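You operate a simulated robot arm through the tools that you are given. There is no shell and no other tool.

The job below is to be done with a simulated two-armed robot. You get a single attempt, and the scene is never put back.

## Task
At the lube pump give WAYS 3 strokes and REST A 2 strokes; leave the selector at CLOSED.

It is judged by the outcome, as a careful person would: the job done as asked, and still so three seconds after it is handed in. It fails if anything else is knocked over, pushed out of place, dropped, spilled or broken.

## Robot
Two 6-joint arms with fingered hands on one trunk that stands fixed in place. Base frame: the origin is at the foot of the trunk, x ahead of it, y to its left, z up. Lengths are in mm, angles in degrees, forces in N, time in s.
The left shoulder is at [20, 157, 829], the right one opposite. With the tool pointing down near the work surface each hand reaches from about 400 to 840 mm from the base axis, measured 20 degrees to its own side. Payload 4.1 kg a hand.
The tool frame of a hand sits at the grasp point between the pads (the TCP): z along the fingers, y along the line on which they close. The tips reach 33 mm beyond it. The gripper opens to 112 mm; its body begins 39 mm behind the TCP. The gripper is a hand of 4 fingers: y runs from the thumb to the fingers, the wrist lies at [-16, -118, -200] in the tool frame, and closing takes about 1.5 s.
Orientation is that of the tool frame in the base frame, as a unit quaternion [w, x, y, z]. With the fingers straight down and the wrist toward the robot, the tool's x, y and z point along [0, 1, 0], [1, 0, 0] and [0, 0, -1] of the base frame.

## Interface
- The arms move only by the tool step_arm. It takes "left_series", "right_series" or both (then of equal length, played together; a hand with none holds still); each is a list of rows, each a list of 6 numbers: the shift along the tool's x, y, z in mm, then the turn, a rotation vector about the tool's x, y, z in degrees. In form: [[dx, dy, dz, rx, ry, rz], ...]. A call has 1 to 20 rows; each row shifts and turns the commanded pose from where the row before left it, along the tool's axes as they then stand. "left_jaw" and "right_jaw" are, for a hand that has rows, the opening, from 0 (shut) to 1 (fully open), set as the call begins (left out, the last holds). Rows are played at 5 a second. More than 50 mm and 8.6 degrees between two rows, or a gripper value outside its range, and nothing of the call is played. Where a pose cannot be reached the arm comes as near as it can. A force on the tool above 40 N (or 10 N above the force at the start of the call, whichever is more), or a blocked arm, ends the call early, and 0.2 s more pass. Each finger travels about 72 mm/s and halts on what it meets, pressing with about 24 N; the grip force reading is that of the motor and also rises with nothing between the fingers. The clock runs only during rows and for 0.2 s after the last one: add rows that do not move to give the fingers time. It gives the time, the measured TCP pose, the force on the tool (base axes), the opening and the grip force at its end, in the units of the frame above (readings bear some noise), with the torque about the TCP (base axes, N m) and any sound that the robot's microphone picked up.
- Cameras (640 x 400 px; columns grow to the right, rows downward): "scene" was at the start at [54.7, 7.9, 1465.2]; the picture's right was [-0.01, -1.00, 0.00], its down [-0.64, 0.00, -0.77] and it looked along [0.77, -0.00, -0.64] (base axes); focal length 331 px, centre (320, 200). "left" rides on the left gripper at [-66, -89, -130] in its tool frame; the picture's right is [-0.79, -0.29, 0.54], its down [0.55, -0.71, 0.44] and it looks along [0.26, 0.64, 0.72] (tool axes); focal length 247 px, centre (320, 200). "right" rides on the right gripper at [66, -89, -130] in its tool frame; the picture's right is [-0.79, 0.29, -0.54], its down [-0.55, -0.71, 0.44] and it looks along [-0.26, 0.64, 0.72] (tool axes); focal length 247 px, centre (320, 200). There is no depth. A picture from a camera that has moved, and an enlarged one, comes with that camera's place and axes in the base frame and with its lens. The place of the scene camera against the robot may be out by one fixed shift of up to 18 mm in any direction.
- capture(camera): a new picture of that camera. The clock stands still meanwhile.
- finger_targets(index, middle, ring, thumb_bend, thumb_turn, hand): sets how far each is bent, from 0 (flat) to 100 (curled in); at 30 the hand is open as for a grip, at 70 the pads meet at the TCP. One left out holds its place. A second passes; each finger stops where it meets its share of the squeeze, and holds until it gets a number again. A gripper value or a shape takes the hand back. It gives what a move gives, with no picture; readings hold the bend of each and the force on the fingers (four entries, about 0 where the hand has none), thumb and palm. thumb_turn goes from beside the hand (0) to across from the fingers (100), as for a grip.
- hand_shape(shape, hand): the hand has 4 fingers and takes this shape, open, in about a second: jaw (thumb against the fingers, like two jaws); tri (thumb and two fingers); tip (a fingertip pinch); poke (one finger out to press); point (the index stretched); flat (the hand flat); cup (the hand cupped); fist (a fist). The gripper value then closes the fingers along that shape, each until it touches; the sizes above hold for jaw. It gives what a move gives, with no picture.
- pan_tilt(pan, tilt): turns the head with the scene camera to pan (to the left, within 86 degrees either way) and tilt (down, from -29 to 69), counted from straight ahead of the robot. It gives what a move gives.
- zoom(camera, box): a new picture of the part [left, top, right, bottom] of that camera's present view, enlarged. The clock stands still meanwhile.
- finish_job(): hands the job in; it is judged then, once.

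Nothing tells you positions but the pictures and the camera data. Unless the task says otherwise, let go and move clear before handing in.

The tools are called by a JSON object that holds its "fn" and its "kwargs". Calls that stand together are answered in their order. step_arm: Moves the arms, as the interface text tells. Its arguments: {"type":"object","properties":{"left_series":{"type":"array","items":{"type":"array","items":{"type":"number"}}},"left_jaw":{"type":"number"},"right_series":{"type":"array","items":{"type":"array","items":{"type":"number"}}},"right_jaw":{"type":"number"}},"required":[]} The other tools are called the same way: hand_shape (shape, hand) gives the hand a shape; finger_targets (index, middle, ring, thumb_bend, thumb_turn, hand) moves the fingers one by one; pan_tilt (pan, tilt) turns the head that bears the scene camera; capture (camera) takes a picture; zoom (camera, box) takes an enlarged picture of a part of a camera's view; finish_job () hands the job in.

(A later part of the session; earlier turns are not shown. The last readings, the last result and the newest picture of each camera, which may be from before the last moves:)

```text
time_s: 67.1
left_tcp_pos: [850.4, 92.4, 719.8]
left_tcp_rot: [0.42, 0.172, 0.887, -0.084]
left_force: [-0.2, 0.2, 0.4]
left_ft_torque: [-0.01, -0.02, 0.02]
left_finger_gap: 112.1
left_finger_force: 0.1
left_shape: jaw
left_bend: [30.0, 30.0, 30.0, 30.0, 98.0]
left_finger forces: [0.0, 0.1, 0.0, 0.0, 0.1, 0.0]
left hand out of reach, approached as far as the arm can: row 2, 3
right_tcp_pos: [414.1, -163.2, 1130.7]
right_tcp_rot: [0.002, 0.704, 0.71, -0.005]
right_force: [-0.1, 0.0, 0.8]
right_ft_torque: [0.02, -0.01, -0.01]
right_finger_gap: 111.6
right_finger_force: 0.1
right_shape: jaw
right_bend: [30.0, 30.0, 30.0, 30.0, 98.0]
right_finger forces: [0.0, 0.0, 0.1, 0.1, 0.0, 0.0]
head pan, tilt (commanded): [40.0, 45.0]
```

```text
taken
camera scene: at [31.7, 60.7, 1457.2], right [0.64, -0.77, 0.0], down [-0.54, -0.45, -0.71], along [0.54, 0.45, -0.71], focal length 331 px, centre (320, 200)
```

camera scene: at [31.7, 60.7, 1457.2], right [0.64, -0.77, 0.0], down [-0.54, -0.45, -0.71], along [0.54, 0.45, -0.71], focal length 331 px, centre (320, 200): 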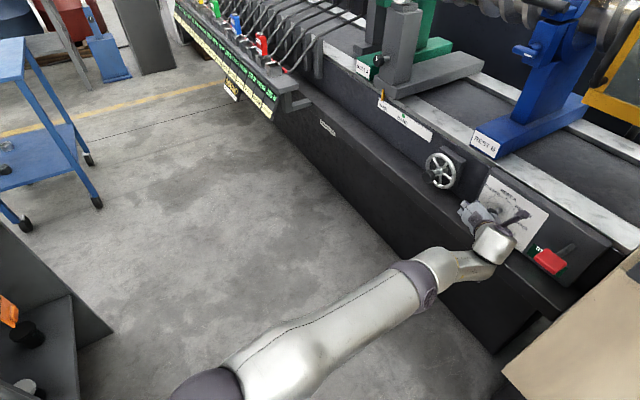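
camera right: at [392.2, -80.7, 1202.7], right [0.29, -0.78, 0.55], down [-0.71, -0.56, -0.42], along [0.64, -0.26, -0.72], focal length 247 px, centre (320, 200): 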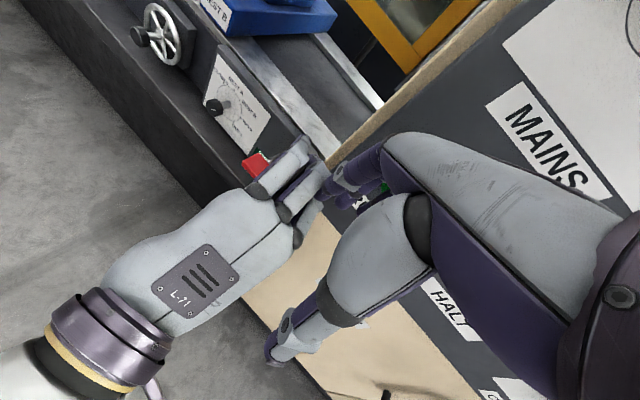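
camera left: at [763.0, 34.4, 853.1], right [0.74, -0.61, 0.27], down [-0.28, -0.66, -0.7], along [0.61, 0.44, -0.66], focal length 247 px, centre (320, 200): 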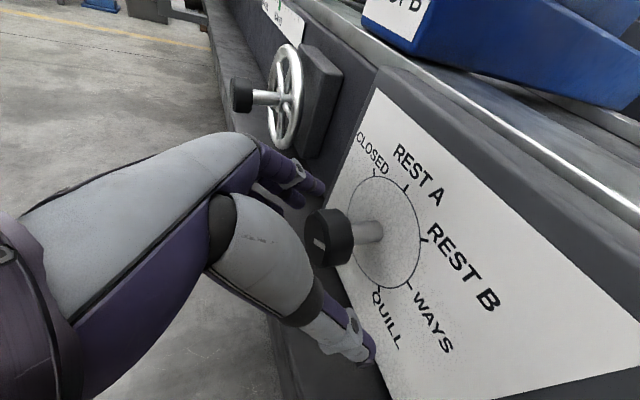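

The hand straddles the knob nicely, with no contact yet. I'll close the fingers on it.

{"fn": "step_arm", "kwargs": {"left_series": [[0, 0, 0, 0, 0, 0], [0, 0, 0, 0, 0, 0], [0, 0, 0, 0, 0, 0], [0, 0, 0, 0, 0, 0], [0, 0, 0, 0, 0, 0], [0, 0, 0, 0, 0, 0], [0, 0, 0, 0, 0, 0], [0, 0, 0, 0, 0, 0]], "left_jaw": 0}}

{"fn": "capture", "kwargs": {"camera": "left"}}

```text
time_s: 68.9
left_tcp_pos: [850.2, 91.7, 719.7]
left_tcp_rot: [0.42, 0.173, 0.887, -0.085]
left_force: [0.6, -2.5, -4.2]
left_ft_torque: [-0.03, 0.07, 0.06]
left_finger_gap: 30.4
left_finger_force: 24.4
left_shape: jaw
left_bend: [76.0, 55.0, 53.0, 74.0, 100.0]
left_finger forces: [12.1, 5.9, 0.0, 0.1, 21.1, 0.0]
right_tcp_pos: [412.8, -162.3, 1131.3]
right_tcp_rot: [0.002, 0.704, 0.71, -0.005]
right_force: [0.7, -0.3, 0.8]
right_ft_torque: [0.0, -0.02, 0.0]
right_finger_gap: 111.7
right_finger_force: 0.1
right_shape: jaw
right_bend: [30.0, 30.0, 30.0, 30.0, 98.0]
right_finger forces: [0.0, 0.0, 0.0, 0.0, 0.1, 0.0]
head pan, tilt (commanded): [40.0, 45.0]
```

```text
taken
camera left: at [763.0, 34.1, 852.9], right [0.74, -0.61, 0.27], down [-0.28, -0.66, -0.7], along [0.61, 0.44, -0.66], focal length 247 px, centre (320, 200)
```

left: 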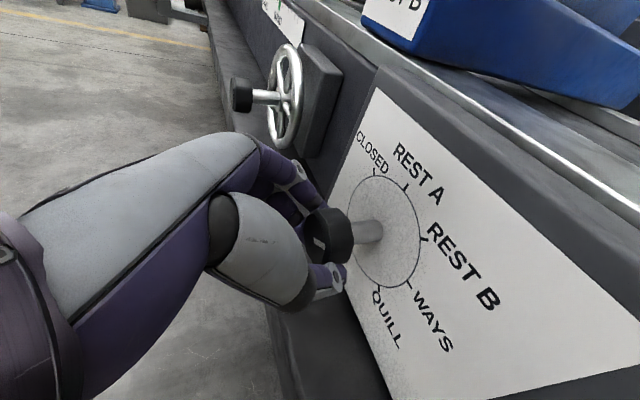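

Thumb, index and middle finger hold the knob. I'll turn clockwise 12° around its axis and check that the mark follows.

{"fn": "step_arm", "kwargs": {"left_series": [[0.5, -0.4, 0.5, -3.79, 0.25, 4.64], [0.5, -0.4, 0.5, -3.79, 0.25, 4.64], [0, 0, 0, 0, 0, 0]]}}

{"fn": "zoom", "kwargs": {"camera": "left", "box": [260, 140, 460, 340]}}

```text
time_s: 69.7
left_tcp_pos: [845.7, 90.1, 718.5]
left_tcp_rot: [0.43, 0.217, 0.876, 0.009]
left_force: [31.1, -3.0, -24.1]
left_ft_torque: [-0.2, 0.21, -0.13]
left_finger_gap: 28.8
left_finger_force: 23.8
left_shape: jaw
left_bend: [75.0, 55.0, 53.0, 74.0, 100.0]
left_finger forces: [14.3, 10.4, 0.1, 0.0, 19.4, 0.0]
left hand out of reach, approached as far as the arm can: row 2
right_tcp_pos: [414.3, -162.5, 1130.7]
right_tcp_rot: [0.001, 0.704, 0.71, -0.005]
right_force: [-0.2, 0.4, -2.0]
right_ft_torque: [-0.04, 0.01, -0.03]
right_finger_gap: 111.7
right_finger_force: 0.1
right_shape: jaw
right_bend: [30.0, 30.0, 30.0, 30.0, 98.0]
right_finger forces: [0.1, 0.1, 0.1, 0.0, 0.1, 0.0]
head pan, tilt (commanded): [40.0, 45.0]
```

```text
2.00 times, centred on (360, 240) of left
camera zoom: at [749.8, 8.4, 831.5], right [0.73, -0.66, 0.2], down [-0.23, -0.5, -0.83], along [0.65, 0.56, -0.52], focal length 494 px, centre (240, 120)
```

zoom: 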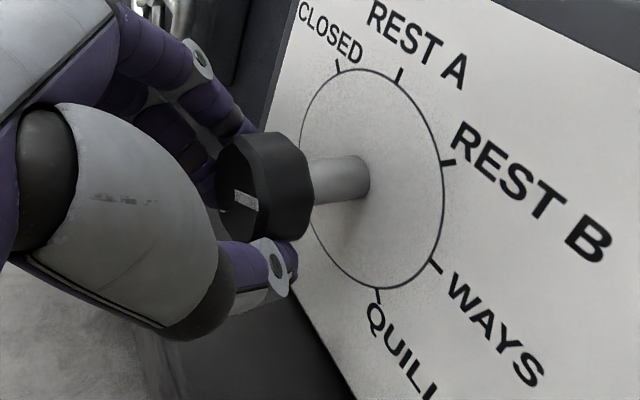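

The mark moved from about 64° to about 77°, but the arm is straining against a limit (31 N pull). I'll let go, step the hand back counter-clockwise around the knob, and regrip to finish the turn.

{"fn": "step_arm", "kwargs": {"left_series": [[0, 0, 0, 0, 0, 0], [0, 0, 0, 0, 0, 0], [0, 0, 0, 0, 0, 0], [0, 0, 0, 0, 0, 0], [0, 0, 0, 0, 0, 0], [0, 0, 0, 0, 0, 0]], "left_jaw": 1}}

{"fn": "zoom", "kwargs": {"camera": "left", "box": [260, 140, 460, 340]}}

```text
time_s: 71.1
left_tcp_pos: [845.8, 90.4, 721.1]
left_tcp_rot: [0.432, 0.217, 0.875, 0.009]
left_force: [0.0, -0.1, 0.4]
left_ft_torque: [-0.01, 0.0, -0.03]
left_finger_gap: 111.6
left_finger_force: 0.1
left_shape: jaw
left_bend: [30.0, 30.0, 30.0, 30.0, 98.0]
left_finger forces: [0.1, 0.0, 0.0, 0.0, 0.1, 0.0]
right_tcp_pos: [412.3, -163.4, 1131.0]
right_tcp_rot: [0.002, 0.705, 0.71, -0.005]
right_force: [0.1, 0.0, 0.7]
right_ft_torque: [0.03, 0.01, 0.0]
right_finger_gap: 111.7
right_finger_force: 0.1
right_shape: jaw
right_bend: [30.0, 30.0, 30.0, 30.0, 98.0]
right_finger forces: [0.0, 0.0, 0.0, 0.0, 0.0, 0.0]
head pan, tilt (commanded): [40.0, 45.0]
```

```text
2.00 times, centred on (360, 240) of left
camera zoom: at [749.2, 8.5, 834.6], right [0.73, -0.66, 0.2], down [-0.23, -0.5, -0.83], along [0.65, 0.56, -0.52], focal length 494 px, centre (240, 120)
```

zoom: 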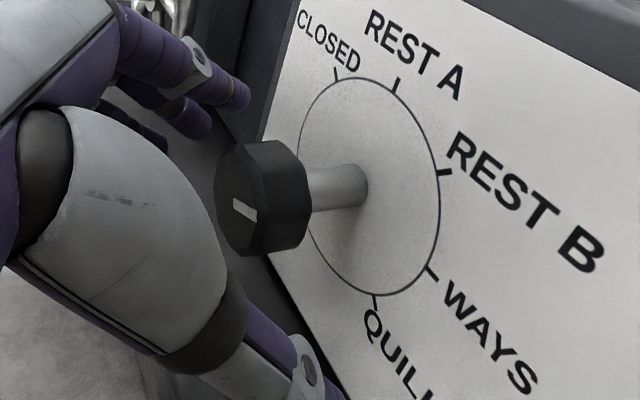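

Released cleanly. I'll zoom closer on the mark to read its angle precisely.

{"fn": "zoom", "kwargs": {"camera": "left", "box": [320, 175, 370, 225]}}

```text
8.00 times, centred on (345, 200) of left
camera zoom: at [749.2, 8.5, 834.6], right [0.73, -0.66, 0.2], down [-0.23, -0.5, -0.83], along [0.65, 0.56, -0.52], focal length 1976 px, centre (120, 200)
```

zoom: 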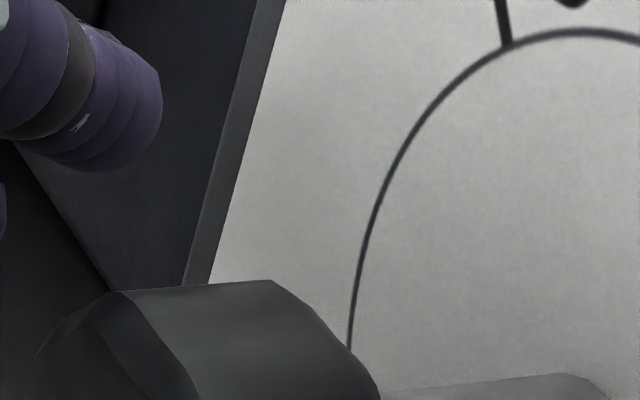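

{"fn": "zoom", "kwargs": {"camera": "left", "box": [300, 220, 364, 260]}}

```text
10.00 times, centred on (332, 240) of left
camera zoom: at [749.2, 8.5, 834.6], right [0.73, -0.66, 0.2], down [-0.23, -0.5, -0.83], along [0.65, 0.56, -0.52], focal length 2470 px, centre (200, -200)
```

zoom: 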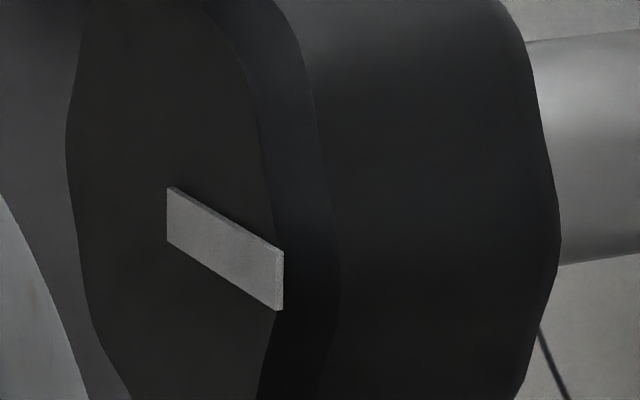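

Now the mark reads about 61° (started near 53°). I'll step the open hand counter-clockwise around the knob, centring on it, then regrip for a longer clockwise turn.

{"fn": "step_arm", "kwargs": {"left_series": [[-0.7, 2.1, -0.6, 3.8, -1.1, -4.62], [-0.7, 2.1, -0.6, 3.8, -1.1, -4.62], [-0.7, 2.1, -0.6, 3.8, -1.1, -4.62], [0, 0, 0, 0, 0, 0]]}}

```text
time_s: 72.1
left_tcp_pos: [857.9, 93.6, 723.6]
left_tcp_rot: [0.431, 0.15, 0.879, -0.136]
left_force: [-0.8, 0.1, -0.1]
left_ft_torque: [-0.03, -0.01, 0.0]
left_finger_gap: 111.4
left_finger_force: 0.0
left_shape: jaw
left_bend: [30.0, 30.0, 30.0, 30.0, 98.0]
left_finger forces: [0.0, 0.0, 0.0, 0.0, 0.0, 0.1]
left hand out of reach, approached as far as the arm can: row 1, 2
right_tcp_pos: [414.0, -163.5, 1129.6]
right_tcp_rot: [0.002, 0.704, 0.71, -0.006]
right_force: [0.4, -1.3, -0.3]
right_ft_torque: [0.01, 0.0, 0.01]
right_finger_gap: 111.8
right_finger_force: 0.0
right_shape: jaw
right_bend: [30.0, 30.0, 30.0, 30.0, 98.0]
right_finger forces: [0.1, 0.1, 0.0, 0.1, 0.0, 0.0]
head pan, tilt (commanded): [40.0, 45.0]
```

Good: centred on the knob with slack again (roll −6°, tilt 36°). Two more steps counter-clockwise.

{"fn": "step_arm", "kwargs": {"left_series": [[-0.3, 1.2, -0.3, 3.6, -0.5, -4.8], [-0.3, 1.2, -0.3, 3.6, -0.5, -4.8], [0, 0, 0, 0, 0, 0]]}}

{"fn": "capture", "kwargs": {"camera": "scene"}}

```text
time_s: 72.9
left_tcp_pos: [856.2, 97.5, 724.1]
left_tcp_rot: [0.415, 0.102, 0.875, -0.228]
left_force: [-0.2, -0.2, -0.1]
left_ft_torque: [-0.01, 0.0, -0.01]
left_finger_gap: 111.5
left_finger_force: 0.1
left_shape: jaw
left_bend: [30.0, 30.0, 30.0, 30.0, 98.0]
left_finger forces: [0.1, 0.0, 0.1, 0.0, 0.0, 0.1]
right_tcp_pos: [413.3, -162.8, 1133.2]
right_tcp_rot: [0.002, 0.704, 0.71, -0.005]
right_force: [0.6, 0.3, 0.7]
right_ft_torque: [-0.01, -0.01, -0.02]
right_finger_gap: 111.6
right_finger_force: 0.1
right_shape: jaw
right_bend: [30.0, 30.0, 30.0, 30.0, 98.0]
right_finger forces: [0.0, 0.0, 0.0, 0.1, 0.1, 0.0]
head pan, tilt (commanded): [40.0, 45.0]
```

```text
taken
camera scene: at [31.7, 60.7, 1457.2], right [0.64, -0.77, 0.0], down [-0.54, -0.45, -0.71], along [0.54, 0.45, -0.71], focal length 331 px, centre (320, 200)
```

scene: 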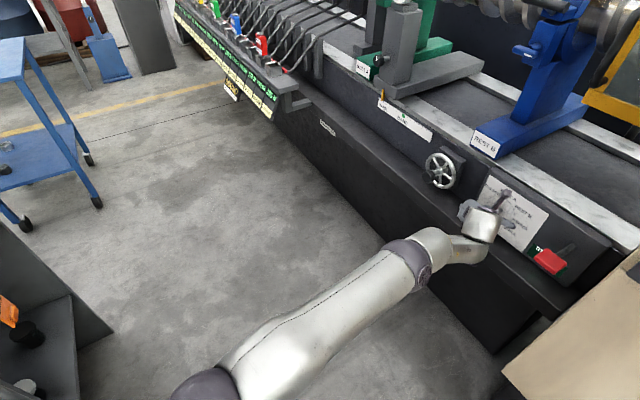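

Unflagged, with the elbow in its normal bend. Another 12° counter-clockwise to have room for the whole turn.

{"fn": "step_arm", "kwargs": {"left_series": [[-0.3, 1.0, -0.3, 3.6, -0.3, -4.8], [-0.3, 1.0, -0.3, 3.6, -0.3, -4.8], [0, 0, 0, 0, 0, 0]]}}

{"fn": "capture", "kwargs": {"camera": "left"}}

```text
time_s: 73.7
left_tcp_pos: [853.7, 95.4, 723.2]
left_tcp_rot: [0.394, 0.054, 0.862, -0.316]
left_force: [-0.5, 0.6, 0.0]
left_ft_torque: [-0.01, 0.02, 0.0]
left_finger_gap: 111.6
left_finger_force: 0.1
left_shape: jaw
left_bend: [30.0, 30.0, 30.0, 30.0, 98.0]
left_finger forces: [0.0, 0.0, 0.0, 0.1, 0.1, 0.1]
left hand out of reach, approached as far as the arm can: row 2
right_tcp_pos: [413.5, -164.3, 1131.0]
right_tcp_rot: [0.002, 0.704, 0.711, -0.005]
right_force: [0.6, 0.4, 0.1]
right_ft_torque: [-0.01, 0.02, -0.02]
right_finger_gap: 111.7
right_finger_force: 0.0
right_shape: jaw
right_bend: [30.0, 30.0, 30.0, 30.0, 98.0]
right_finger forces: [0.1, 0.1, 0.0, 0.1, 0.1, 0.1]
head pan, tilt (commanded): [40.0, 45.0]
```

```text
taken
camera left: at [784.9, 114.4, 879.8], right [0.79, -0.42, 0.44], down [-0.34, -0.91, -0.25], along [0.51, 0.05, -0.86], focal length 247 px, centre (320, 200)
```

left: 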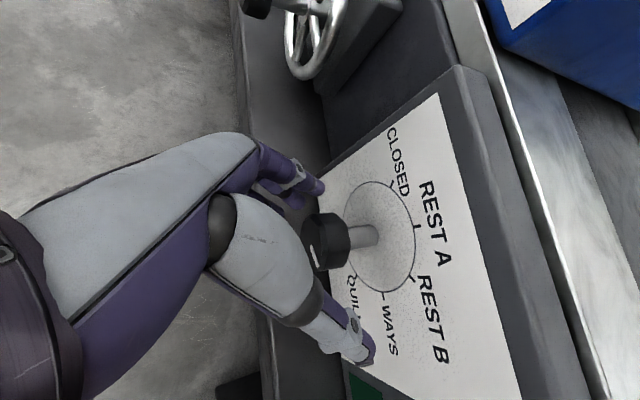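

At −30° and still straddling the knob well. Closing the fingers again.

{"fn": "step_arm", "kwargs": {"left_series": [[0, 0, 0, 0, 0, 0], [0, 0, 0, 0, 0, 0], [0, 0, 0, 0, 0, 0], [0, 0, 0, 0, 0, 0], [0, 0, 0, 0, 0, 0], [0, 0, 0, 0, 0, 0], [0, 0, 0, 0, 0, 0], [0, 0, 0, 0, 0, 0]], "left_jaw": 0}}

{"fn": "zoom", "kwargs": {"camera": "left", "box": [240, 140, 440, 340]}}

```text
time_s: 75.5
left_tcp_pos: [853.2, 95.1, 724.0]
left_tcp_rot: [0.393, 0.053, 0.862, -0.316]
left_force: [0.1, -4.7, -2.1]
left_ft_torque: [-0.03, 0.0, -0.05]
left_finger_gap: 33.8
left_finger_force: 23.7
left_shape: jaw
left_bend: [76.0, 51.0, 51.0, 75.0, 100.0]
left_finger forces: [11.9, 6.5, 0.1, 0.1, 21.5, 0.1]
right_tcp_pos: [414.0, -163.2, 1132.5]
right_tcp_rot: [0.002, 0.704, 0.71, -0.005]
right_force: [0.3, -0.4, -0.8]
right_ft_torque: [0.02, 0.01, -0.01]
right_finger_gap: 111.7
right_finger_force: 0.0
right_shape: jaw
right_bend: [30.0, 30.0, 30.0, 30.0, 98.0]
right_finger forces: [0.0, 0.0, 0.1, 0.0, 0.0, 0.1]
head pan, tilt (commanded): [40.0, 45.0]
```

```text
2.00 times, centred on (340, 240) of left
camera zoom: at [784.9, 113.8, 879.6], right [0.79, -0.42, 0.44], down [-0.34, -0.91, -0.25], along [0.51, 0.05, -0.86], focal length 494 px, centre (280, 120)
```

zoom: 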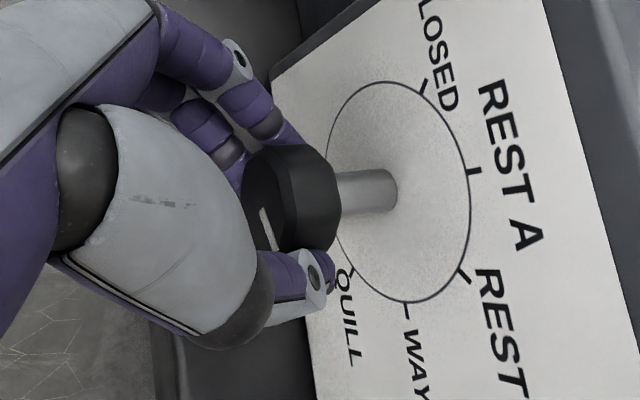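

Firm grip again. Turning clockwise 18° first and watching the force.

{"fn": "step_arm", "kwargs": {"left_series": [[0.56, -0.55, 0.45, -3.56, 0.32, 4.83], [0.56, -0.55, 0.45, -3.56, 0.32, 4.83], [0.56, -0.55, 0.45, -3.56, 0.32, 4.83], [0, 0, 0, 0, 0, 0]]}}

{"fn": "zoom", "kwargs": {"camera": "left", "box": [240, 140, 440, 340]}}

```text
time_s: 76.5
left_tcp_pos: [857.7, 93.9, 722.1]
left_tcp_rot: [0.424, 0.128, 0.878, -0.181]
left_force: [-13.8, -2.3, 6.0]
left_ft_torque: [-0.01, 0.07, -0.15]
left_finger_gap: 33.2
left_finger_force: 24.0
left_shape: jaw
left_bend: [77.0, 52.0, 51.0, 75.0, 100.0]
left_finger forces: [9.8, 5.8, 0.0, 0.1, 22.8, 0.1]
left hand out of reach, approached as far as the arm can: row 2
right_tcp_pos: [412.6, -163.1, 1131.4]
right_tcp_rot: [0.002, 0.704, 0.71, -0.005]
right_force: [0.0, -0.1, 0.5]
right_ft_torque: [0.02, -0.01, -0.01]
right_finger_gap: 111.7
right_finger_force: 0.1
right_shape: jaw
right_bend: [30.0, 30.0, 30.0, 30.0, 98.0]
right_finger forces: [0.0, 0.0, 0.0, 0.0, 0.0, 0.0]
head pan, tilt (commanded): [40.0, 45.0]
```

```text
2.00 times, centred on (340, 240) of left
camera zoom: at [772.6, 65.6, 867.8], right [0.75, -0.54, 0.38], down [-0.3, -0.79, -0.54], along [0.59, 0.29, -0.75], focal length 494 px, centre (280, 120)
```

zoom: 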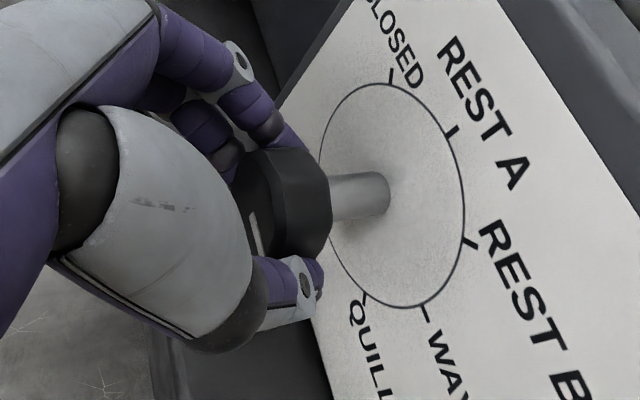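

The mark is turning with the hand. Twelve degrees more.

{"fn": "step_arm", "kwargs": {"left_series": [[0.3, -0.55, 0.45, -3.56, 0.32, 4.83], [0.3, -0.55, 0.45, -3.56, 0.32, 4.83], [0, 0, 0, 0, 0, 0]]}}

{"fn": "zoom", "kwargs": {"camera": "left", "box": [290, 220, 354, 260]}}

{"fn": "zoom", "kwargs": {"camera": "left", "box": [240, 140, 440, 340]}}

```text
time_s: 77.3
left_tcp_pos: [855.5, 90.8, 721.8]
left_tcp_rot: [0.44, 0.176, 0.876, -0.089]
left_force: [-2.4, -2.1, 1.8]
left_ft_torque: [-0.05, 0.04, -0.16]
left_finger_gap: 33.3
left_finger_force: 24.2
left_shape: jaw
left_bend: [76.0, 52.0, 51.0, 75.0, 100.0]
left_finger forces: [12.9, 5.8, 0.0, 0.0, 20.6, 0.1]
right_tcp_pos: [413.6, -163.6, 1131.8]
right_tcp_rot: [0.001, 0.704, 0.71, -0.005]
right_force: [0.4, -0.5, -0.1]
right_ft_torque: [0.02, 0.03, -0.01]
right_finger_gap: 111.7
right_finger_force: 0.1
right_shape: jaw
right_bend: [30.0, 30.0, 30.0, 30.0, 98.0]
right_finger forces: [0.1, 0.0, 0.0, 0.1, 0.1, 0.0]
head pan, tilt (commanded): [40.0, 45.0]
```

```text
10.00 times, centred on (322, 240) of left
camera zoom: at [761.3, 36.7, 851.8], right [0.72, -0.61, 0.32], down [-0.26, -0.67, -0.7], along [0.64, 0.43, -0.64], focal length 2470 px, centre (300, -200)
```

zoom: 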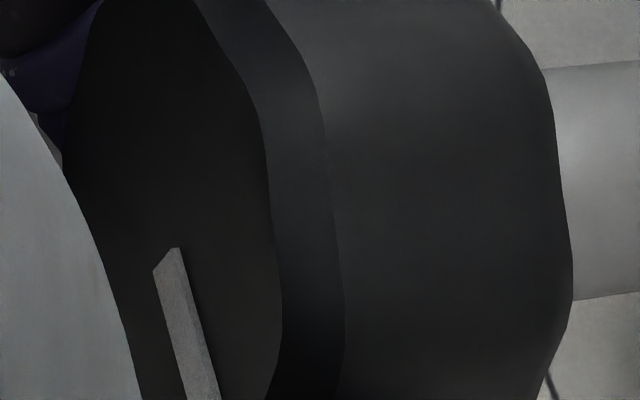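

```text
2.00 times, centred on (340, 240) of left
camera zoom: at [761.3, 36.7, 851.8], right [0.72, -0.61, 0.32], down [-0.26, -0.67, -0.7], along [0.64, 0.43, -0.64], focal length 494 px, centre (280, 120)
```

zoom: 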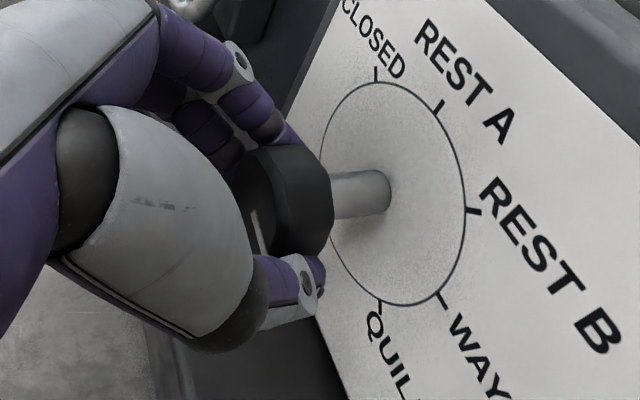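

Turned 30° in all. Closing seems to roll the knob slightly and opening rolls it back, so I'll release and read the mark then.

{"fn": "step_arm", "kwargs": {"left_series": [[0, 0, 0, 0, 0, 0], [0, 0, 0, 0, 0, 0], [0, 0, 0, 0, 0, 0], [0, 0, 0, 0, 0, 0], [0, 0, 0, 0, 0, 0], [0, 0, 0, 0, 0, 0]], "left_jaw": 1}}

{"fn": "zoom", "kwargs": {"camera": "left", "box": [290, 220, 354, 270]}}

{"fn": "zoom", "kwargs": {"camera": "left", "box": [240, 140, 440, 340]}}

```text
time_s: 78.7
left_tcp_pos: [855.0, 90.2, 722.3]
left_tcp_rot: [0.441, 0.174, 0.876, -0.091]
left_force: [0.0, 0.3, 0.1]
left_ft_torque: [-0.01, 0.02, 0.0]
left_finger_gap: 111.5
left_finger_force: 0.1
left_shape: jaw
left_bend: [30.0, 30.0, 30.0, 30.0, 98.0]
left_finger forces: [0.0, 0.1, 0.1, 0.1, 0.0, 0.1]
right_tcp_pos: [412.1, -164.3, 1131.4]
right_tcp_rot: [0.001, 0.704, 0.71, -0.005]
right_force: [0.4, 0.8, -0.3]
right_ft_torque: [-0.02, 0.03, 0.01]
right_finger_gap: 111.7
right_finger_force: 0.0
right_shape: jaw
right_bend: [30.0, 30.0, 30.0, 30.0, 98.0]
right_finger forces: [0.0, 0.0, 0.0, 0.1, 0.0, 0.1]
head pan, tilt (commanded): [40.0, 45.0]
```

```text
8.00 times, centred on (322, 245) of left
camera zoom: at [761.5, 37.1, 851.9], right [0.72, -0.61, 0.32], down [-0.26, -0.67, -0.7], along [0.64, 0.43, -0.64], focal length 1976 px, centre (304, -160)
```

zoom: 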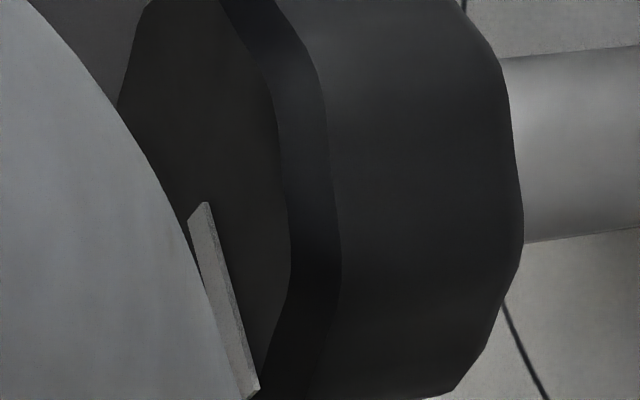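

```text
2.00 times, centred on (340, 240) of left
camera zoom: at [761.5, 37.1, 851.9], right [0.72, -0.61, 0.32], down [-0.26, -0.67, -0.7], along [0.64, 0.43, -0.64], focal length 494 px, centre (280, 120)
```

zoom: 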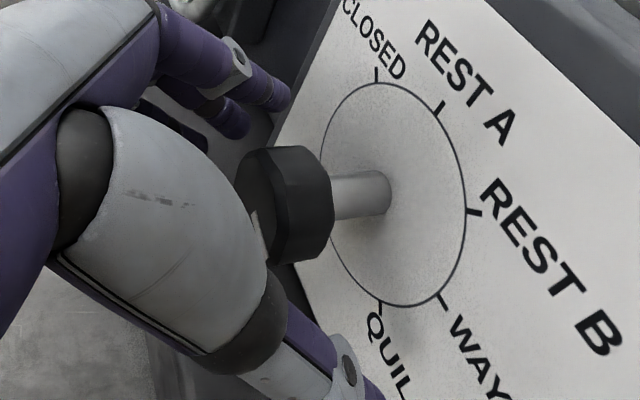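

I'd like a better view of the mark; the right hand's camera may see the knob face from the other side.

{"fn": "capture", "kwargs": {"camera": "right"}}

{"fn": "pan_tilt", "kwargs": {"pan": 0, "tilt": 40}}

{"fn": "capture", "kwargs": {"camera": "scene"}}

```text
taken
camera right: at [323.8, -97.2, 1260.7], right [0.3, -0.78, 0.55], down [-0.71, -0.56, -0.43], along [0.64, -0.26, -0.72], focal length 247 px, centre (320, 200)
```

right: 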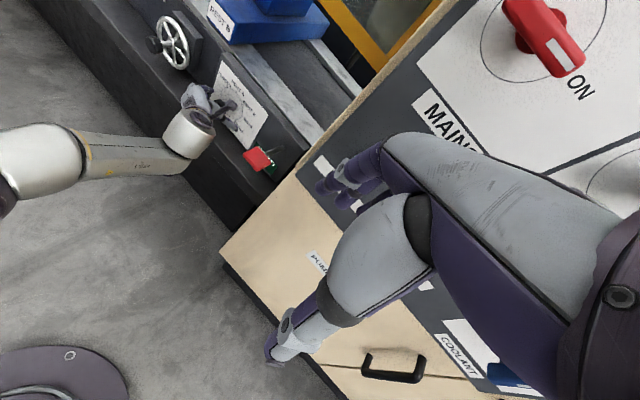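

```text
time_s: 79.8
left_tcp_pos: [856.4, 91.0, 720.9]
left_tcp_rot: [0.441, 0.175, 0.876, -0.09]
left_force: [0.7, -0.5, -0.7]
left_ft_torque: [0.0, 0.03, 0.0]
left_finger_gap: 111.4
left_finger_force: 0.1
left_shape: jaw
left_bend: [30.0, 30.0, 30.0, 30.0, 98.0]
left_finger forces: [0.0, 0.0, 0.0, 0.1, 0.0, 0.1]
right_tcp_pos: [412.7, -163.1, 1131.3]
right_tcp_rot: [0.003, 0.704, 0.71, -0.006]
right_force: [0.7, -0.2, 1.2]
right_ft_torque: [0.05, 0.01, 0.0]
right_finger_gap: 111.8
right_finger_force: 0.0
right_shape: jaw
right_bend: [30.0, 30.0, 30.0, 30.0, 98.0]
right_finger forces: [0.0, 0.1, 0.0, 0.1, 0.0, 0.1]
head pan, tilt (commanded): [0.0, 40.0]
```

```text
taken
camera scene: at [54.4, 8.5, 1464.4], right [0.0, -1.0, 0.0], down [-0.64, 0.0, -0.77], along [0.77, 0.0, -0.64], focal length 331 px, centre (320, 200)
```

scene: 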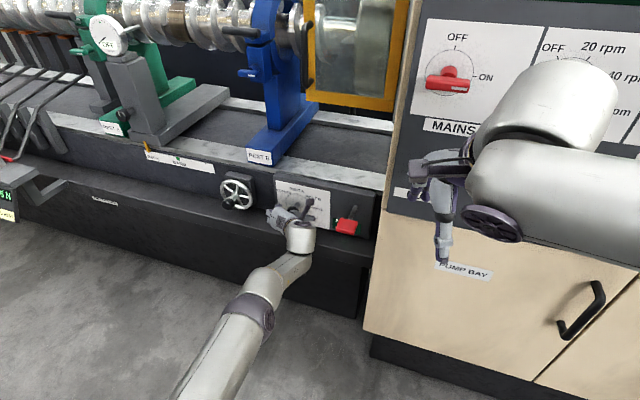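

The hand hides the mark from here, so I'll lift the left hand straight up off the knob, back it away, and then read the dial properly.

{"fn": "step_arm", "kwargs": {"left_series": [[-16, 0, -11.9, 0, 0.6, 0], [-16, 0, -11.9, 0, 0.8, 0], [-16, 0, -11.9, 0, 1, 0], [-16, 0, -11.9, 0, 1, 0], [-16, 0, -11.9, 0, 1.5, 0], [0, 0, 0, 0, 0, 0]]}}

```text
time_s: 81.2
left_tcp_pos: [859.1, 90.1, 820.8]
left_tcp_rot: [0.403, 0.178, 0.894, -0.083]
left_force: [-0.1, -0.4, 0.0]
left_ft_torque: [0.0, 0.01, 0.0]
left_finger_gap: 111.4
left_finger_force: 0.0
left_shape: jaw
left_bend: [30.0, 30.0, 30.0, 30.0, 98.0]
left_finger forces: [0.0, 0.0, 0.1, 0.0, 0.0, 0.0]
left hand out of reach, approached as far as the arm can: row 1
right_tcp_pos: [412.6, -164.7, 1132.0]
right_tcp_rot: [0.003, 0.704, 0.711, -0.005]
right_force: [0.9, -0.5, 0.3]
right_ft_torque: [-0.01, -0.02, 0.02]
right_finger_gap: 111.6
right_finger_force: 0.0
right_shape: jaw
right_bend: [30.0, 30.0, 30.0, 30.0, 98.0]
right_finger forces: [0.0, 0.0, 0.1, 0.0, 0.1, 0.0]
head pan, tilt (commanded): [0.0, 40.0]
```

Clear of the knob. Now back and up, tilting the hand down slightly to keep the elbow's normal bend.

{"fn": "step_arm", "kwargs": {"left_series": [[3.1, 2, -18.6, 0, 2.5, 0], [3.1, 2, -18.6, 0, 2.5, 0], [3.1, 2, -18.6, 0, 2.5, 0], [3.1, 2, -18.6, 0, 2.5, 0], [3.1, 2, -18.6, 0, 2.5, 0], [3.1, 2, -18.6, 0, 2.5, 0], [0, 0, 0, 0, 0, 0]]}}

{"fn": "capture", "kwargs": {"camera": "scene"}}

{"fn": "zoom", "kwargs": {"camera": "scene", "box": [268, 185, 332, 225]}}

```text
time_s: 82.8
left_tcp_pos: [783.5, 135.5, 891.2]
left_tcp_rot: [0.283, 0.188, 0.939, -0.059]
left_force: [-0.5, -0.1, -0.3]
left_ft_torque: [0.01, -0.02, -0.01]
left_finger_gap: 111.7
left_finger_force: 0.1
left_shape: jaw
left_bend: [30.0, 30.0, 30.0, 30.0, 98.0]
left_finger forces: [0.0, 0.0, 0.1, 0.1, 0.0, 0.1]
right_tcp_pos: [412.6, -164.2, 1132.0]
right_tcp_rot: [0.001, 0.704, 0.71, -0.006]
right_force: [0.2, 1.2, 0.2]
right_ft_torque: [0.01, 0.01, -0.03]
right_finger_gap: 111.7
right_finger_force: 0.0
right_shape: jaw
right_bend: [30.0, 30.0, 30.0, 30.0, 98.0]
right_finger forces: [0.0, 0.1, 0.0, 0.1, 0.0, 0.1]
head pan, tilt (commanded): [0.0, 40.0]
```

```text
taken
camera scene: at [54.5, 8.4, 1464.4], right [0.0, -1.0, 0.0], down [-0.64, 0.0, -0.77], along [0.77, 0.0, -0.64], focal length 331 px, centre (320, 200)
```

scene: 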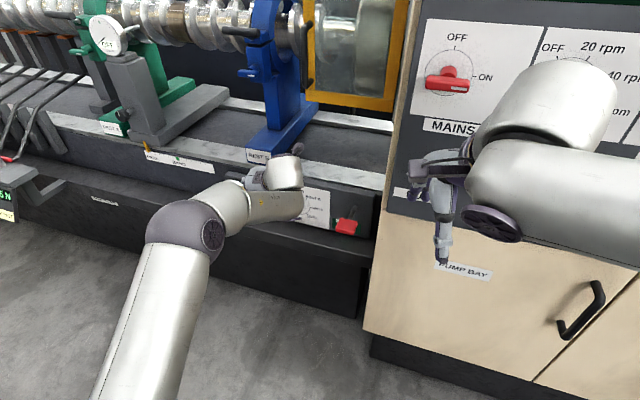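

```text
10.00 times, centred on (300, 205) of scene
camera zoom: at [54.5, 8.4, 1464.4], right [0.0, -1.0, 0.0], down [-0.64, 0.0, -0.77], along [0.77, 0.0, -0.64], focal length 3312 px, centre (520, 150)
```

zoom: 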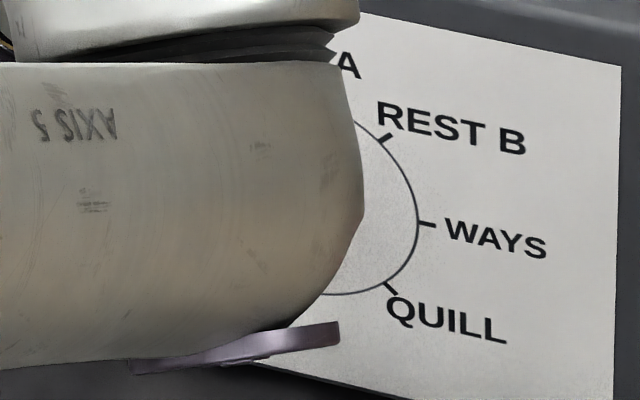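

The forearm still hides the knob from the head, but the left hand's own camera should see its face now.

{"fn": "capture", "kwargs": {"camera": "left"}}

```text
taken
camera left: at [734.3, 61.7, 1035.9], right [0.77, -0.63, -0.01], down [-0.48, -0.57, -0.67], along [0.42, 0.52, -0.75], focal length 247 px, centre (320, 200)
```

left: 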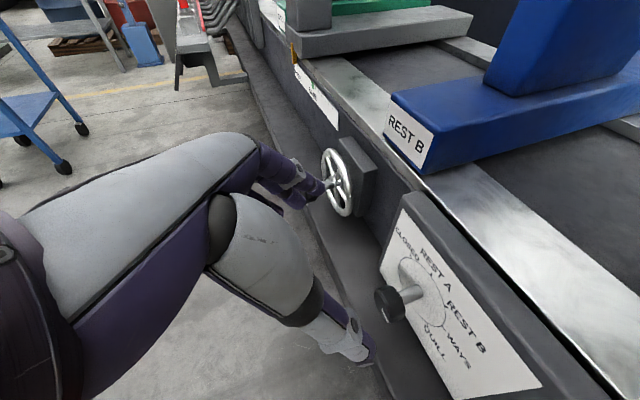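

{"fn": "zoom", "kwargs": {"camera": "left", "box": [360, 270, 456, 330]}}

```text
6.67 times, centred on (408, 300) of left
camera zoom: at [734.3, 61.7, 1035.9], right [0.77, -0.63, -0.01], down [-0.48, -0.57, -0.67], along [0.42, 0.52, -0.75], focal length 1646 px, centre (-267, -467)
```

zoom: 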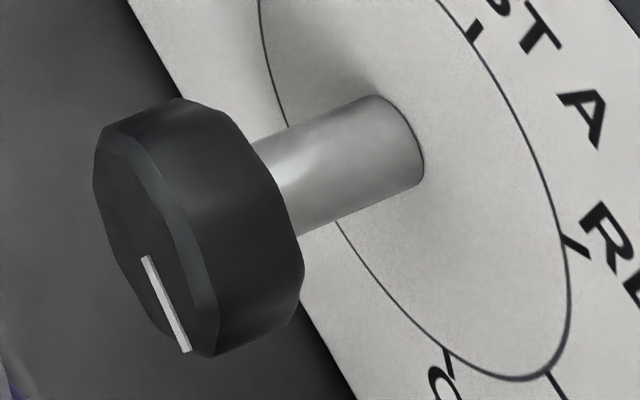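

The mark reads about 101°, i.e. 11° past WAYS (90°). I want it right on the tick, so I'll go back in and trim it counter-clockwise.

{"fn": "step_arm", "kwargs": {"left_series": [[-3.1, -2, 18.6, 0, -2.5, 0], [-3.1, -2, 18.6, 0, -2.5, 0], [-3.1, -2, 18.6, 0, -2.5, 0], [-3.1, -2, 18.6, 0, -2.5, 0], [-3.1, -2, 18.6, 0, -2.5, 0], [0, 0, 0, 0, 0, 0]]}}

```text
time_s: 84.2
left_tcp_pos: [845.2, 98.7, 829.0]
left_tcp_rot: [0.384, 0.18, 0.902, -0.078]
left_force: [-0.5, 0.2, 0.0]
left_ft_torque: [0.02, -0.04, -0.01]
left_finger_gap: 111.7
left_finger_force: 0.1
left_shape: jaw
left_bend: [30.0, 30.0, 30.0, 30.0, 98.0]
left_finger forces: [0.0, 0.0, 0.1, 0.0, 0.0, 0.1]
right_tcp_pos: [412.2, -163.3, 1131.7]
right_tcp_rot: [0.002, 0.704, 0.71, -0.005]
right_force: [-0.3, 0.0, -0.5]
right_ft_torque: [0.01, -0.01, -0.01]
right_finger_gap: 111.6
right_finger_force: 0.0
right_shape: jaw
right_bend: [30.0, 30.0, 30.0, 30.0, 98.0]
right_finger forces: [0.1, 0.0, 0.0, 0.1, 0.0, 0.1]
head pan, tilt (commanded): [0.0, 40.0]
```

On track, straight above the knob again. Lowering onto it.

{"fn": "step_arm", "kwargs": {"left_series": [[11.9, 0.2, 13.5, 0, -1, 0], [12.1, 0.2, 13.3, 0, -1, 0], [12.4, 0.1, 13.0, 0, -1, 0], [12.6, 0.1, 12.8, 0, -1, 0], [12.8, 0.1, 12.6, 0, -1, 0], [13, 0.1, 12.3, 0, -0.8, 0], [0, 0, 0, 0, 0, 0]]}}

{"fn": "capture", "kwargs": {"camera": "left"}}

```text
time_s: 85.8
left_tcp_pos: [853.5, 95.4, 721.3]
left_tcp_rot: [0.43, 0.176, 0.881, -0.088]
left_force: [0.1, 0.4, -0.2]
left_ft_torque: [-0.02, 0.01, 0.02]
left_finger_gap: 111.5
left_finger_force: 0.0
left_shape: jaw
left_bend: [30.0, 30.0, 30.0, 30.0, 98.0]
left_finger forces: [0.0, 0.1, 0.0, 0.0, 0.1, 0.0]
left hand out of reach, approached as far as the arm can: row 4
right_tcp_pos: [412.7, -161.9, 1132.3]
right_tcp_rot: [0.002, 0.704, 0.71, -0.007]
right_force: [-0.4, 1.0, -0.1]
right_ft_torque: [-0.02, 0.02, 0.03]
right_finger_gap: 111.5
right_finger_force: 0.0
right_shape: jaw
right_bend: [30.0, 30.0, 30.0, 30.0, 98.0]
right_finger forces: [0.0, 0.0, 0.0, 0.1, 0.0, 0.0]
head pan, tilt (commanded): [0.0, 40.0]
```

```text
taken
camera left: at [763.6, 39.9, 853.7], right [0.73, -0.62, 0.29], down [-0.27, -0.66, -0.7], along [0.63, 0.43, -0.65], focal length 247 px, centre (320, 200)
```

left: 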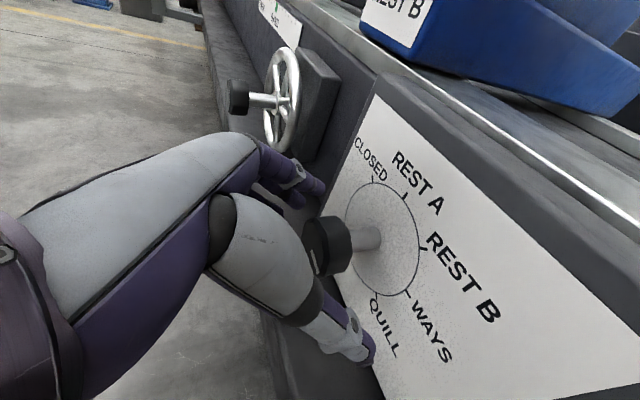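

Back around the knob. Closing.

{"fn": "step_arm", "kwargs": {"left_series": [[0, 0, 0, 0, 0, 0], [0, 0, 0, 0, 0, 0], [0, 0, 0, 0, 0, 0], [0, 0, 0, 0, 0, 0], [0, 0, 0, 0, 0, 0], [0, 0, 0, 0, 0, 0], [0, 0, 0, 0, 0, 0], [0, 0, 0, 0, 0, 0]], "left_jaw": 0}}

{"fn": "zoom", "kwargs": {"camera": "left", "box": [290, 220, 354, 270]}}

```text
time_s: 87.6
left_tcp_pos: [856.0, 95.4, 722.1]
left_tcp_rot: [0.429, 0.177, 0.882, -0.089]
left_force: [2.3, -3.9, -3.7]
left_ft_torque: [-0.06, 0.04, -0.04]
left_finger_gap: 31.7
left_finger_force: 24.3
left_shape: jaw
left_bend: [76.0, 56.0, 57.0, 74.0, 100.0]
left_finger forces: [12.3, 6.2, 0.1, 0.0, 21.2, 0.0]
right_tcp_pos: [413.1, -165.2, 1130.7]
right_tcp_rot: [0.002, 0.704, 0.71, -0.006]
right_force: [0.6, 0.5, -0.7]
right_ft_torque: [-0.03, -0.04, 0.01]
right_finger_gap: 111.5
right_finger_force: 0.0
right_shape: jaw
right_bend: [30.0, 30.0, 30.0, 30.0, 98.0]
right_finger forces: [0.0, 0.0, 0.1, 0.0, 0.0, 0.0]
head pan, tilt (commanded): [0.0, 40.0]
```

```text
8.00 times, centred on (322, 245) of left
camera zoom: at [763.7, 39.4, 853.5], right [0.73, -0.62, 0.29], down [-0.27, -0.66, -0.7], along [0.62, 0.43, -0.65], focal length 1976 px, centre (304, -160)
```

zoom: 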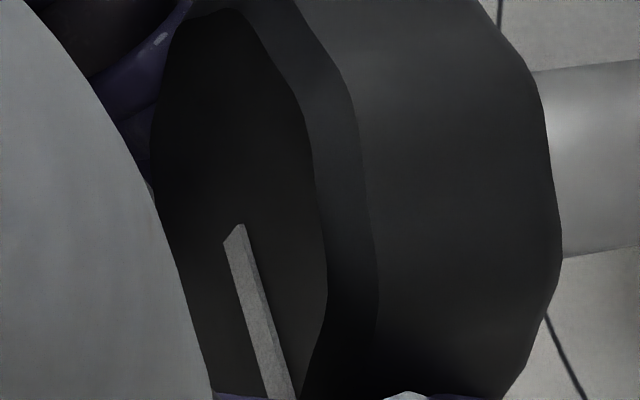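

The mark reads about 100° in the grip. Turning counter-clockwise 10°.

{"fn": "step_arm", "kwargs": {"left_series": [[-0.1, 0.5, -0.1, 3.09, -0.28, -3.93], [-0.1, 0.5, -0.1, 3.09, -0.28, -3.93], [0, 0, 0, 0, 0, 0]]}}

{"fn": "zoom", "kwargs": {"camera": "left", "box": [290, 220, 354, 270]}}

```text
time_s: 88.4
left_tcp_pos: [856.3, 96.8, 721.2]
left_tcp_rot: [0.416, 0.138, 0.883, -0.166]
left_force: [-2.6, -5.2, -2.1]
left_ft_torque: [-0.01, 0.08, -0.03]
left_finger_gap: 31.5
left_finger_force: 24.2
left_shape: jaw
left_bend: [76.0, 56.0, 57.0, 74.0, 100.0]
left_finger forces: [11.5, 6.5, 0.0, 0.0, 23.2, 0.0]
right_tcp_pos: [413.1, -162.7, 1132.2]
right_tcp_rot: [0.002, 0.705, 0.71, -0.006]
right_force: [-0.6, -0.2, -0.3]
right_ft_torque: [0.04, 0.01, -0.02]
right_finger_gap: 111.7
right_finger_force: 0.0
right_shape: jaw
right_bend: [30.0, 30.0, 30.0, 30.0, 98.0]
right_finger forces: [0.0, 0.1, 0.0, 0.1, 0.0, 0.1]
head pan, tilt (commanded): [0.0, 40.0]
```

```text
8.00 times, centred on (322, 245) of left
camera zoom: at [773.0, 63.5, 866.6], right [0.75, -0.56, 0.35], down [-0.31, -0.76, -0.57], along [0.58, 0.32, -0.75], focal length 1976 px, centre (304, -160)
```

zoom: 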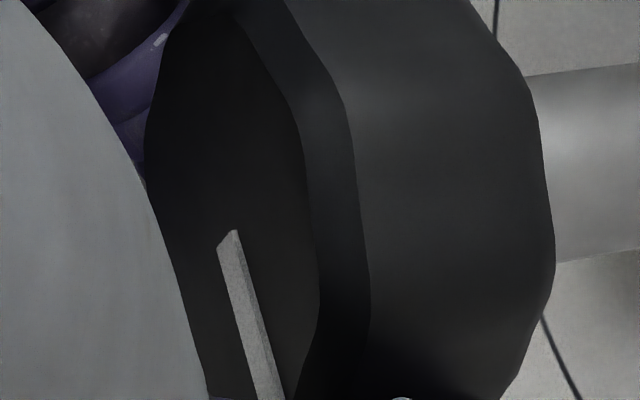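

Now the mark reads about 91°, right at WAYS. Releasing and checking it stays.

{"fn": "step_arm", "kwargs": {"left_series": [[0, 0, 0, 0, 0, 0], [0, 0, 0, 0, 0, 0], [0, 0, 0, 0, 0, 0], [0, 0, 0, 0, 0, 0], [0, 0, 0, 0, 0, 0], [0, 0, 0, 0, 0, 0]], "left_jaw": 1}}

{"fn": "zoom", "kwargs": {"camera": "left", "box": [290, 220, 354, 270]}}

```text
time_s: 89.8
left_tcp_pos: [856.5, 96.7, 721.5]
left_tcp_rot: [0.417, 0.138, 0.883, -0.165]
left_force: [-0.5, -1.4, 0.2]
left_ft_torque: [0.0, -0.02, -0.01]
left_finger_gap: 111.5
left_finger_force: 0.0
left_shape: jaw
left_bend: [30.0, 30.0, 30.0, 30.0, 98.0]
left_finger forces: [0.1, 0.0, 0.0, 0.0, 0.1, 0.0]
right_tcp_pos: [413.4, -163.2, 1130.6]
right_tcp_rot: [0.003, 0.704, 0.71, -0.006]
right_force: [-0.1, -0.3, 0.2]
right_ft_torque: [0.0, -0.05, -0.05]
right_finger_gap: 111.7
right_finger_force: 0.1
right_shape: jaw
right_bend: [30.0, 30.0, 30.0, 30.0, 98.0]
right_finger forces: [0.0, 0.0, 0.0, 0.0, 0.0, 0.1]
head pan, tilt (commanded): [0.0, 40.0]
```

```text
8.00 times, centred on (322, 245) of left
camera zoom: at [773.0, 63.6, 866.6], right [0.75, -0.56, 0.35], down [-0.31, -0.76, -0.57], along [0.58, 0.32, -0.75], focal length 1976 px, centre (304, -160)
```

zoom: 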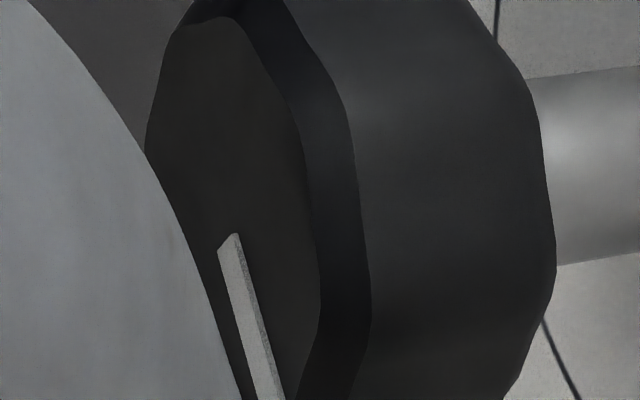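

The selector is at WAYS. I'll lift the left hand off and back it away up and to the left, leaving the lever area free for the right hand.

{"fn": "step_arm", "kwargs": {"left_series": [[-15.6, -3.5, -11.9, 0, 0.6, 0], [-15.6, -3.5, -11.9, 0, 0.8, 0], [-15.6, -3.5, -11.9, 0, 1, 0], [-15.6, -3.5, -11.9, 0, 1, 0], [-15.6, -3.5, -11.9, 0, 1.5, 0], [3.1, 2, -18.6, -1.03, 2.6, 1.3], [3.1, 2, -18.6, -1.03, 2.6, 1.3], [3.1, 2, -18.6, -1.03, 2.6, 1.3], [3.1, 2, -18.6, -1.03, 2.6, 1.3], [3.1, 2, -18.6, -1.03, 2.6, 1.3], [3.1, 2, -18.6, -1.03, 2.6, 1.3], [0, 0, 0, 0, 0, 0]]}}

{"fn": "capture", "kwargs": {"camera": "left"}}

```text
time_s: 92.4
left_tcp_pos: [783.5, 143.8, 888.4]
left_tcp_rot: [0.269, 0.206, 0.939, -0.062]
left_force: [-0.1, -0.4, 0.3]
left_ft_torque: [0.05, -0.02, 0.01]
left_finger_gap: 111.3
left_finger_force: 0.0
left_shape: jaw
left_bend: [30.0, 30.0, 30.0, 30.0, 98.0]
left_finger forces: [0.0, 0.0, 0.0, 0.1, 0.1, 0.0]
left hand out of reach, approached as far as the arm can: row 5
right_tcp_pos: [412.2, -163.1, 1131.9]
right_tcp_rot: [0.002, 0.705, 0.71, -0.006]
right_force: [-0.3, 0.3, 0.9]
right_ft_torque: [0.0, 0.01, 0.02]
right_finger_gap: 111.8
right_finger_force: 0.1
right_shape: jaw
right_bend: [30.0, 30.0, 30.0, 30.0, 98.0]
right_finger forces: [0.1, 0.1, 0.1, 0.0, 0.0, 0.0]
head pan, tilt (commanded): [0.0, 40.0]
```

```text
taken
camera left: at [734.2, 71.7, 1034.6], right [0.75, -0.66, -0.03], down [-0.52, -0.55, -0.66], along [0.42, 0.51, -0.75], focal length 247 px, centre (320, 200)
```

left: 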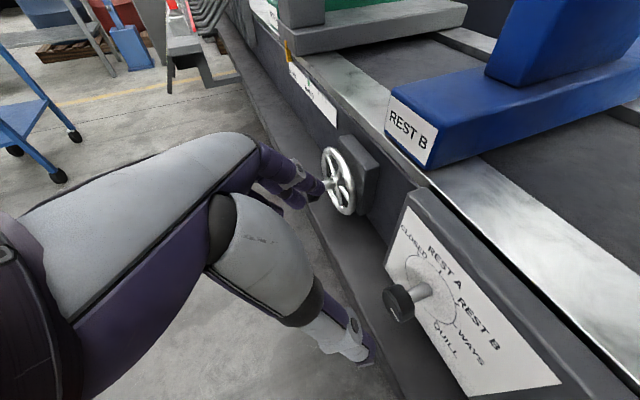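

{"fn": "zoom", "kwargs": {"camera": "left", "box": [370, 270, 466, 330]}}

```text
6.67 times, centred on (418, 300) of left
camera zoom: at [734.2, 71.7, 1034.6], right [0.75, -0.66, -0.03], down [-0.52, -0.55, -0.66], along [0.42, 0.51, -0.75], focal length 1646 px, centre (-333, -467)
```

zoom: 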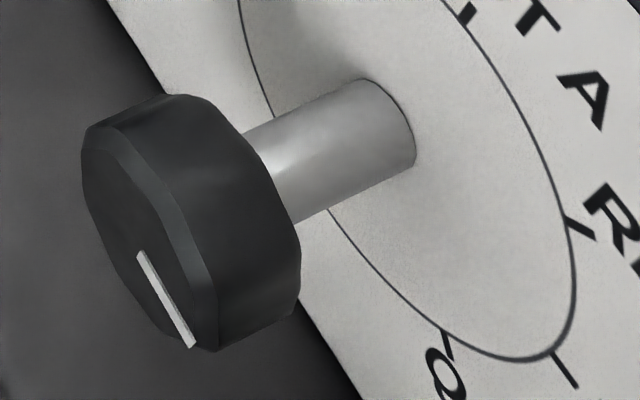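

The mark sits on WAYS (reads 91–94°). I'll park the left arm further left and up, out of the right arm's way.

{"fn": "step_arm", "kwargs": {"left_series": [[6.4, 13, -21.8, 0, 0, 0], [6.4, 13, -21.8, 0, 0, 0], [6.4, 13, -21.8, 0, 0, 0], [6.4, 13, -21.8, 0, 0, 0], [6.4, 13, -21.8, 0, 0, 0], [0, 0, 0, 0, 0, 0]]}}

{"fn": "capture", "kwargs": {"camera": "scene"}}

```text
time_s: 93.8
left_tcp_pos: [732.9, 238.7, 962.8]
left_tcp_rot: [0.27, 0.205, 0.939, -0.063]
left_force: [-0.1, -0.2, 0.2]
left_ft_torque: [0.02, 0.02, -0.01]
left_finger_gap: 111.2
left_finger_force: 0.0
left_shape: jaw
left_bend: [30.0, 30.0, 30.0, 30.0, 98.0]
left_finger forces: [0.0, 0.1, 0.0, 0.0, 0.1, 0.1]
right_tcp_pos: [412.9, -164.0, 1132.4]
right_tcp_rot: [0.002, 0.704, 0.71, -0.006]
right_force: [-0.1, 0.2, 0.1]
right_ft_torque: [-0.02, -0.01, 0.02]
right_finger_gap: 111.9
right_finger_force: 0.1
right_shape: jaw
right_bend: [30.0, 30.0, 30.0, 30.0, 98.0]
right_finger forces: [0.1, 0.0, 0.0, 0.1, 0.0, 0.1]
head pan, tilt (commanded): [0.0, 40.0]
```

```text
taken
camera scene: at [54.5, 8.4, 1464.4], right [0.0, -1.0, 0.0], down [-0.64, 0.0, -0.77], along [0.77, 0.0, -0.64], focal length 331 px, centre (320, 200)
```

scene: 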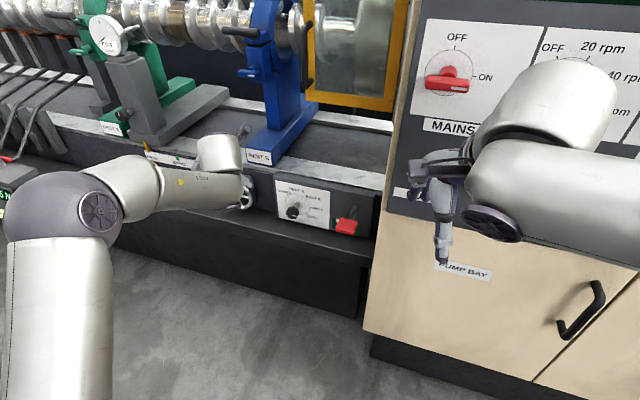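

{"fn": "zoom", "kwargs": {"camera": "scene", "box": [268, 185, 332, 225]}}

{"fn": "zoom", "kwargs": {"camera": "scene", "box": [320, 185, 400, 245]}}

{"fn": "capture", "kwargs": {"camera": "right"}}

```text
10.00 times, centred on (300, 205) of scene
camera zoom: at [54.5, 8.4, 1464.4], right [0.0, -1.0, 0.0], down [-0.64, 0.0, -0.77], along [0.77, 0.0, -0.64], focal length 3312 px, centre (520, 150)
```

zoom: 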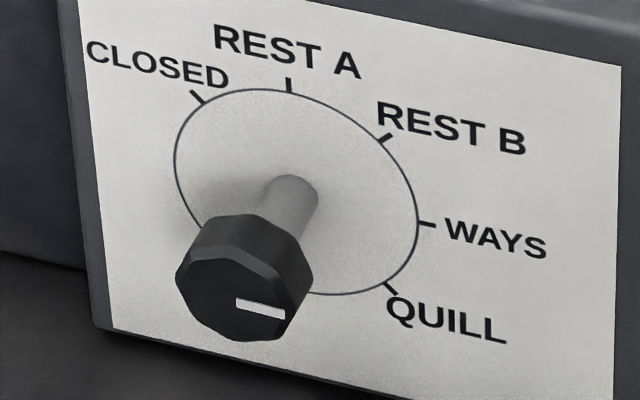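

```text
6.67 times, centred on (360, 215) of scene
camera zoom: at [54.5, 8.4, 1464.4], right [0.0, -1.0, 0.0], down [-0.64, 0.0, -0.77], along [0.77, 0.0, -0.64], focal length 2208 px, centre (53, 100)
```

zoom: 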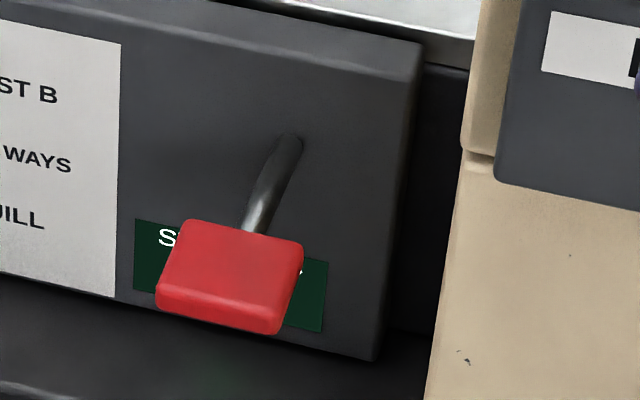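

```text
taken
camera right: at [323.8, -97.2, 1260.7], right [0.3, -0.78, 0.55], down [-0.71, -0.56, -0.43], along [0.64, -0.26, -0.72], focal length 247 px, centre (320, 200)
```

right: 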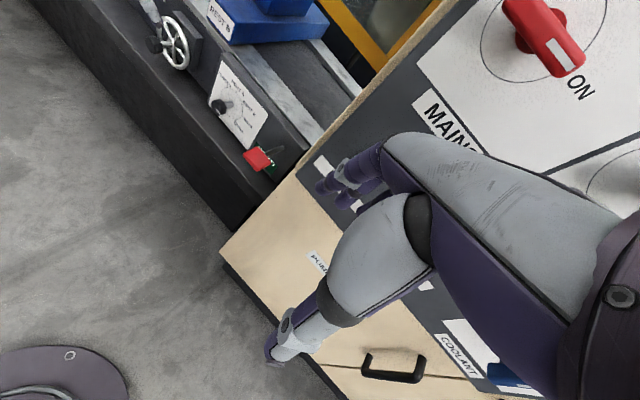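

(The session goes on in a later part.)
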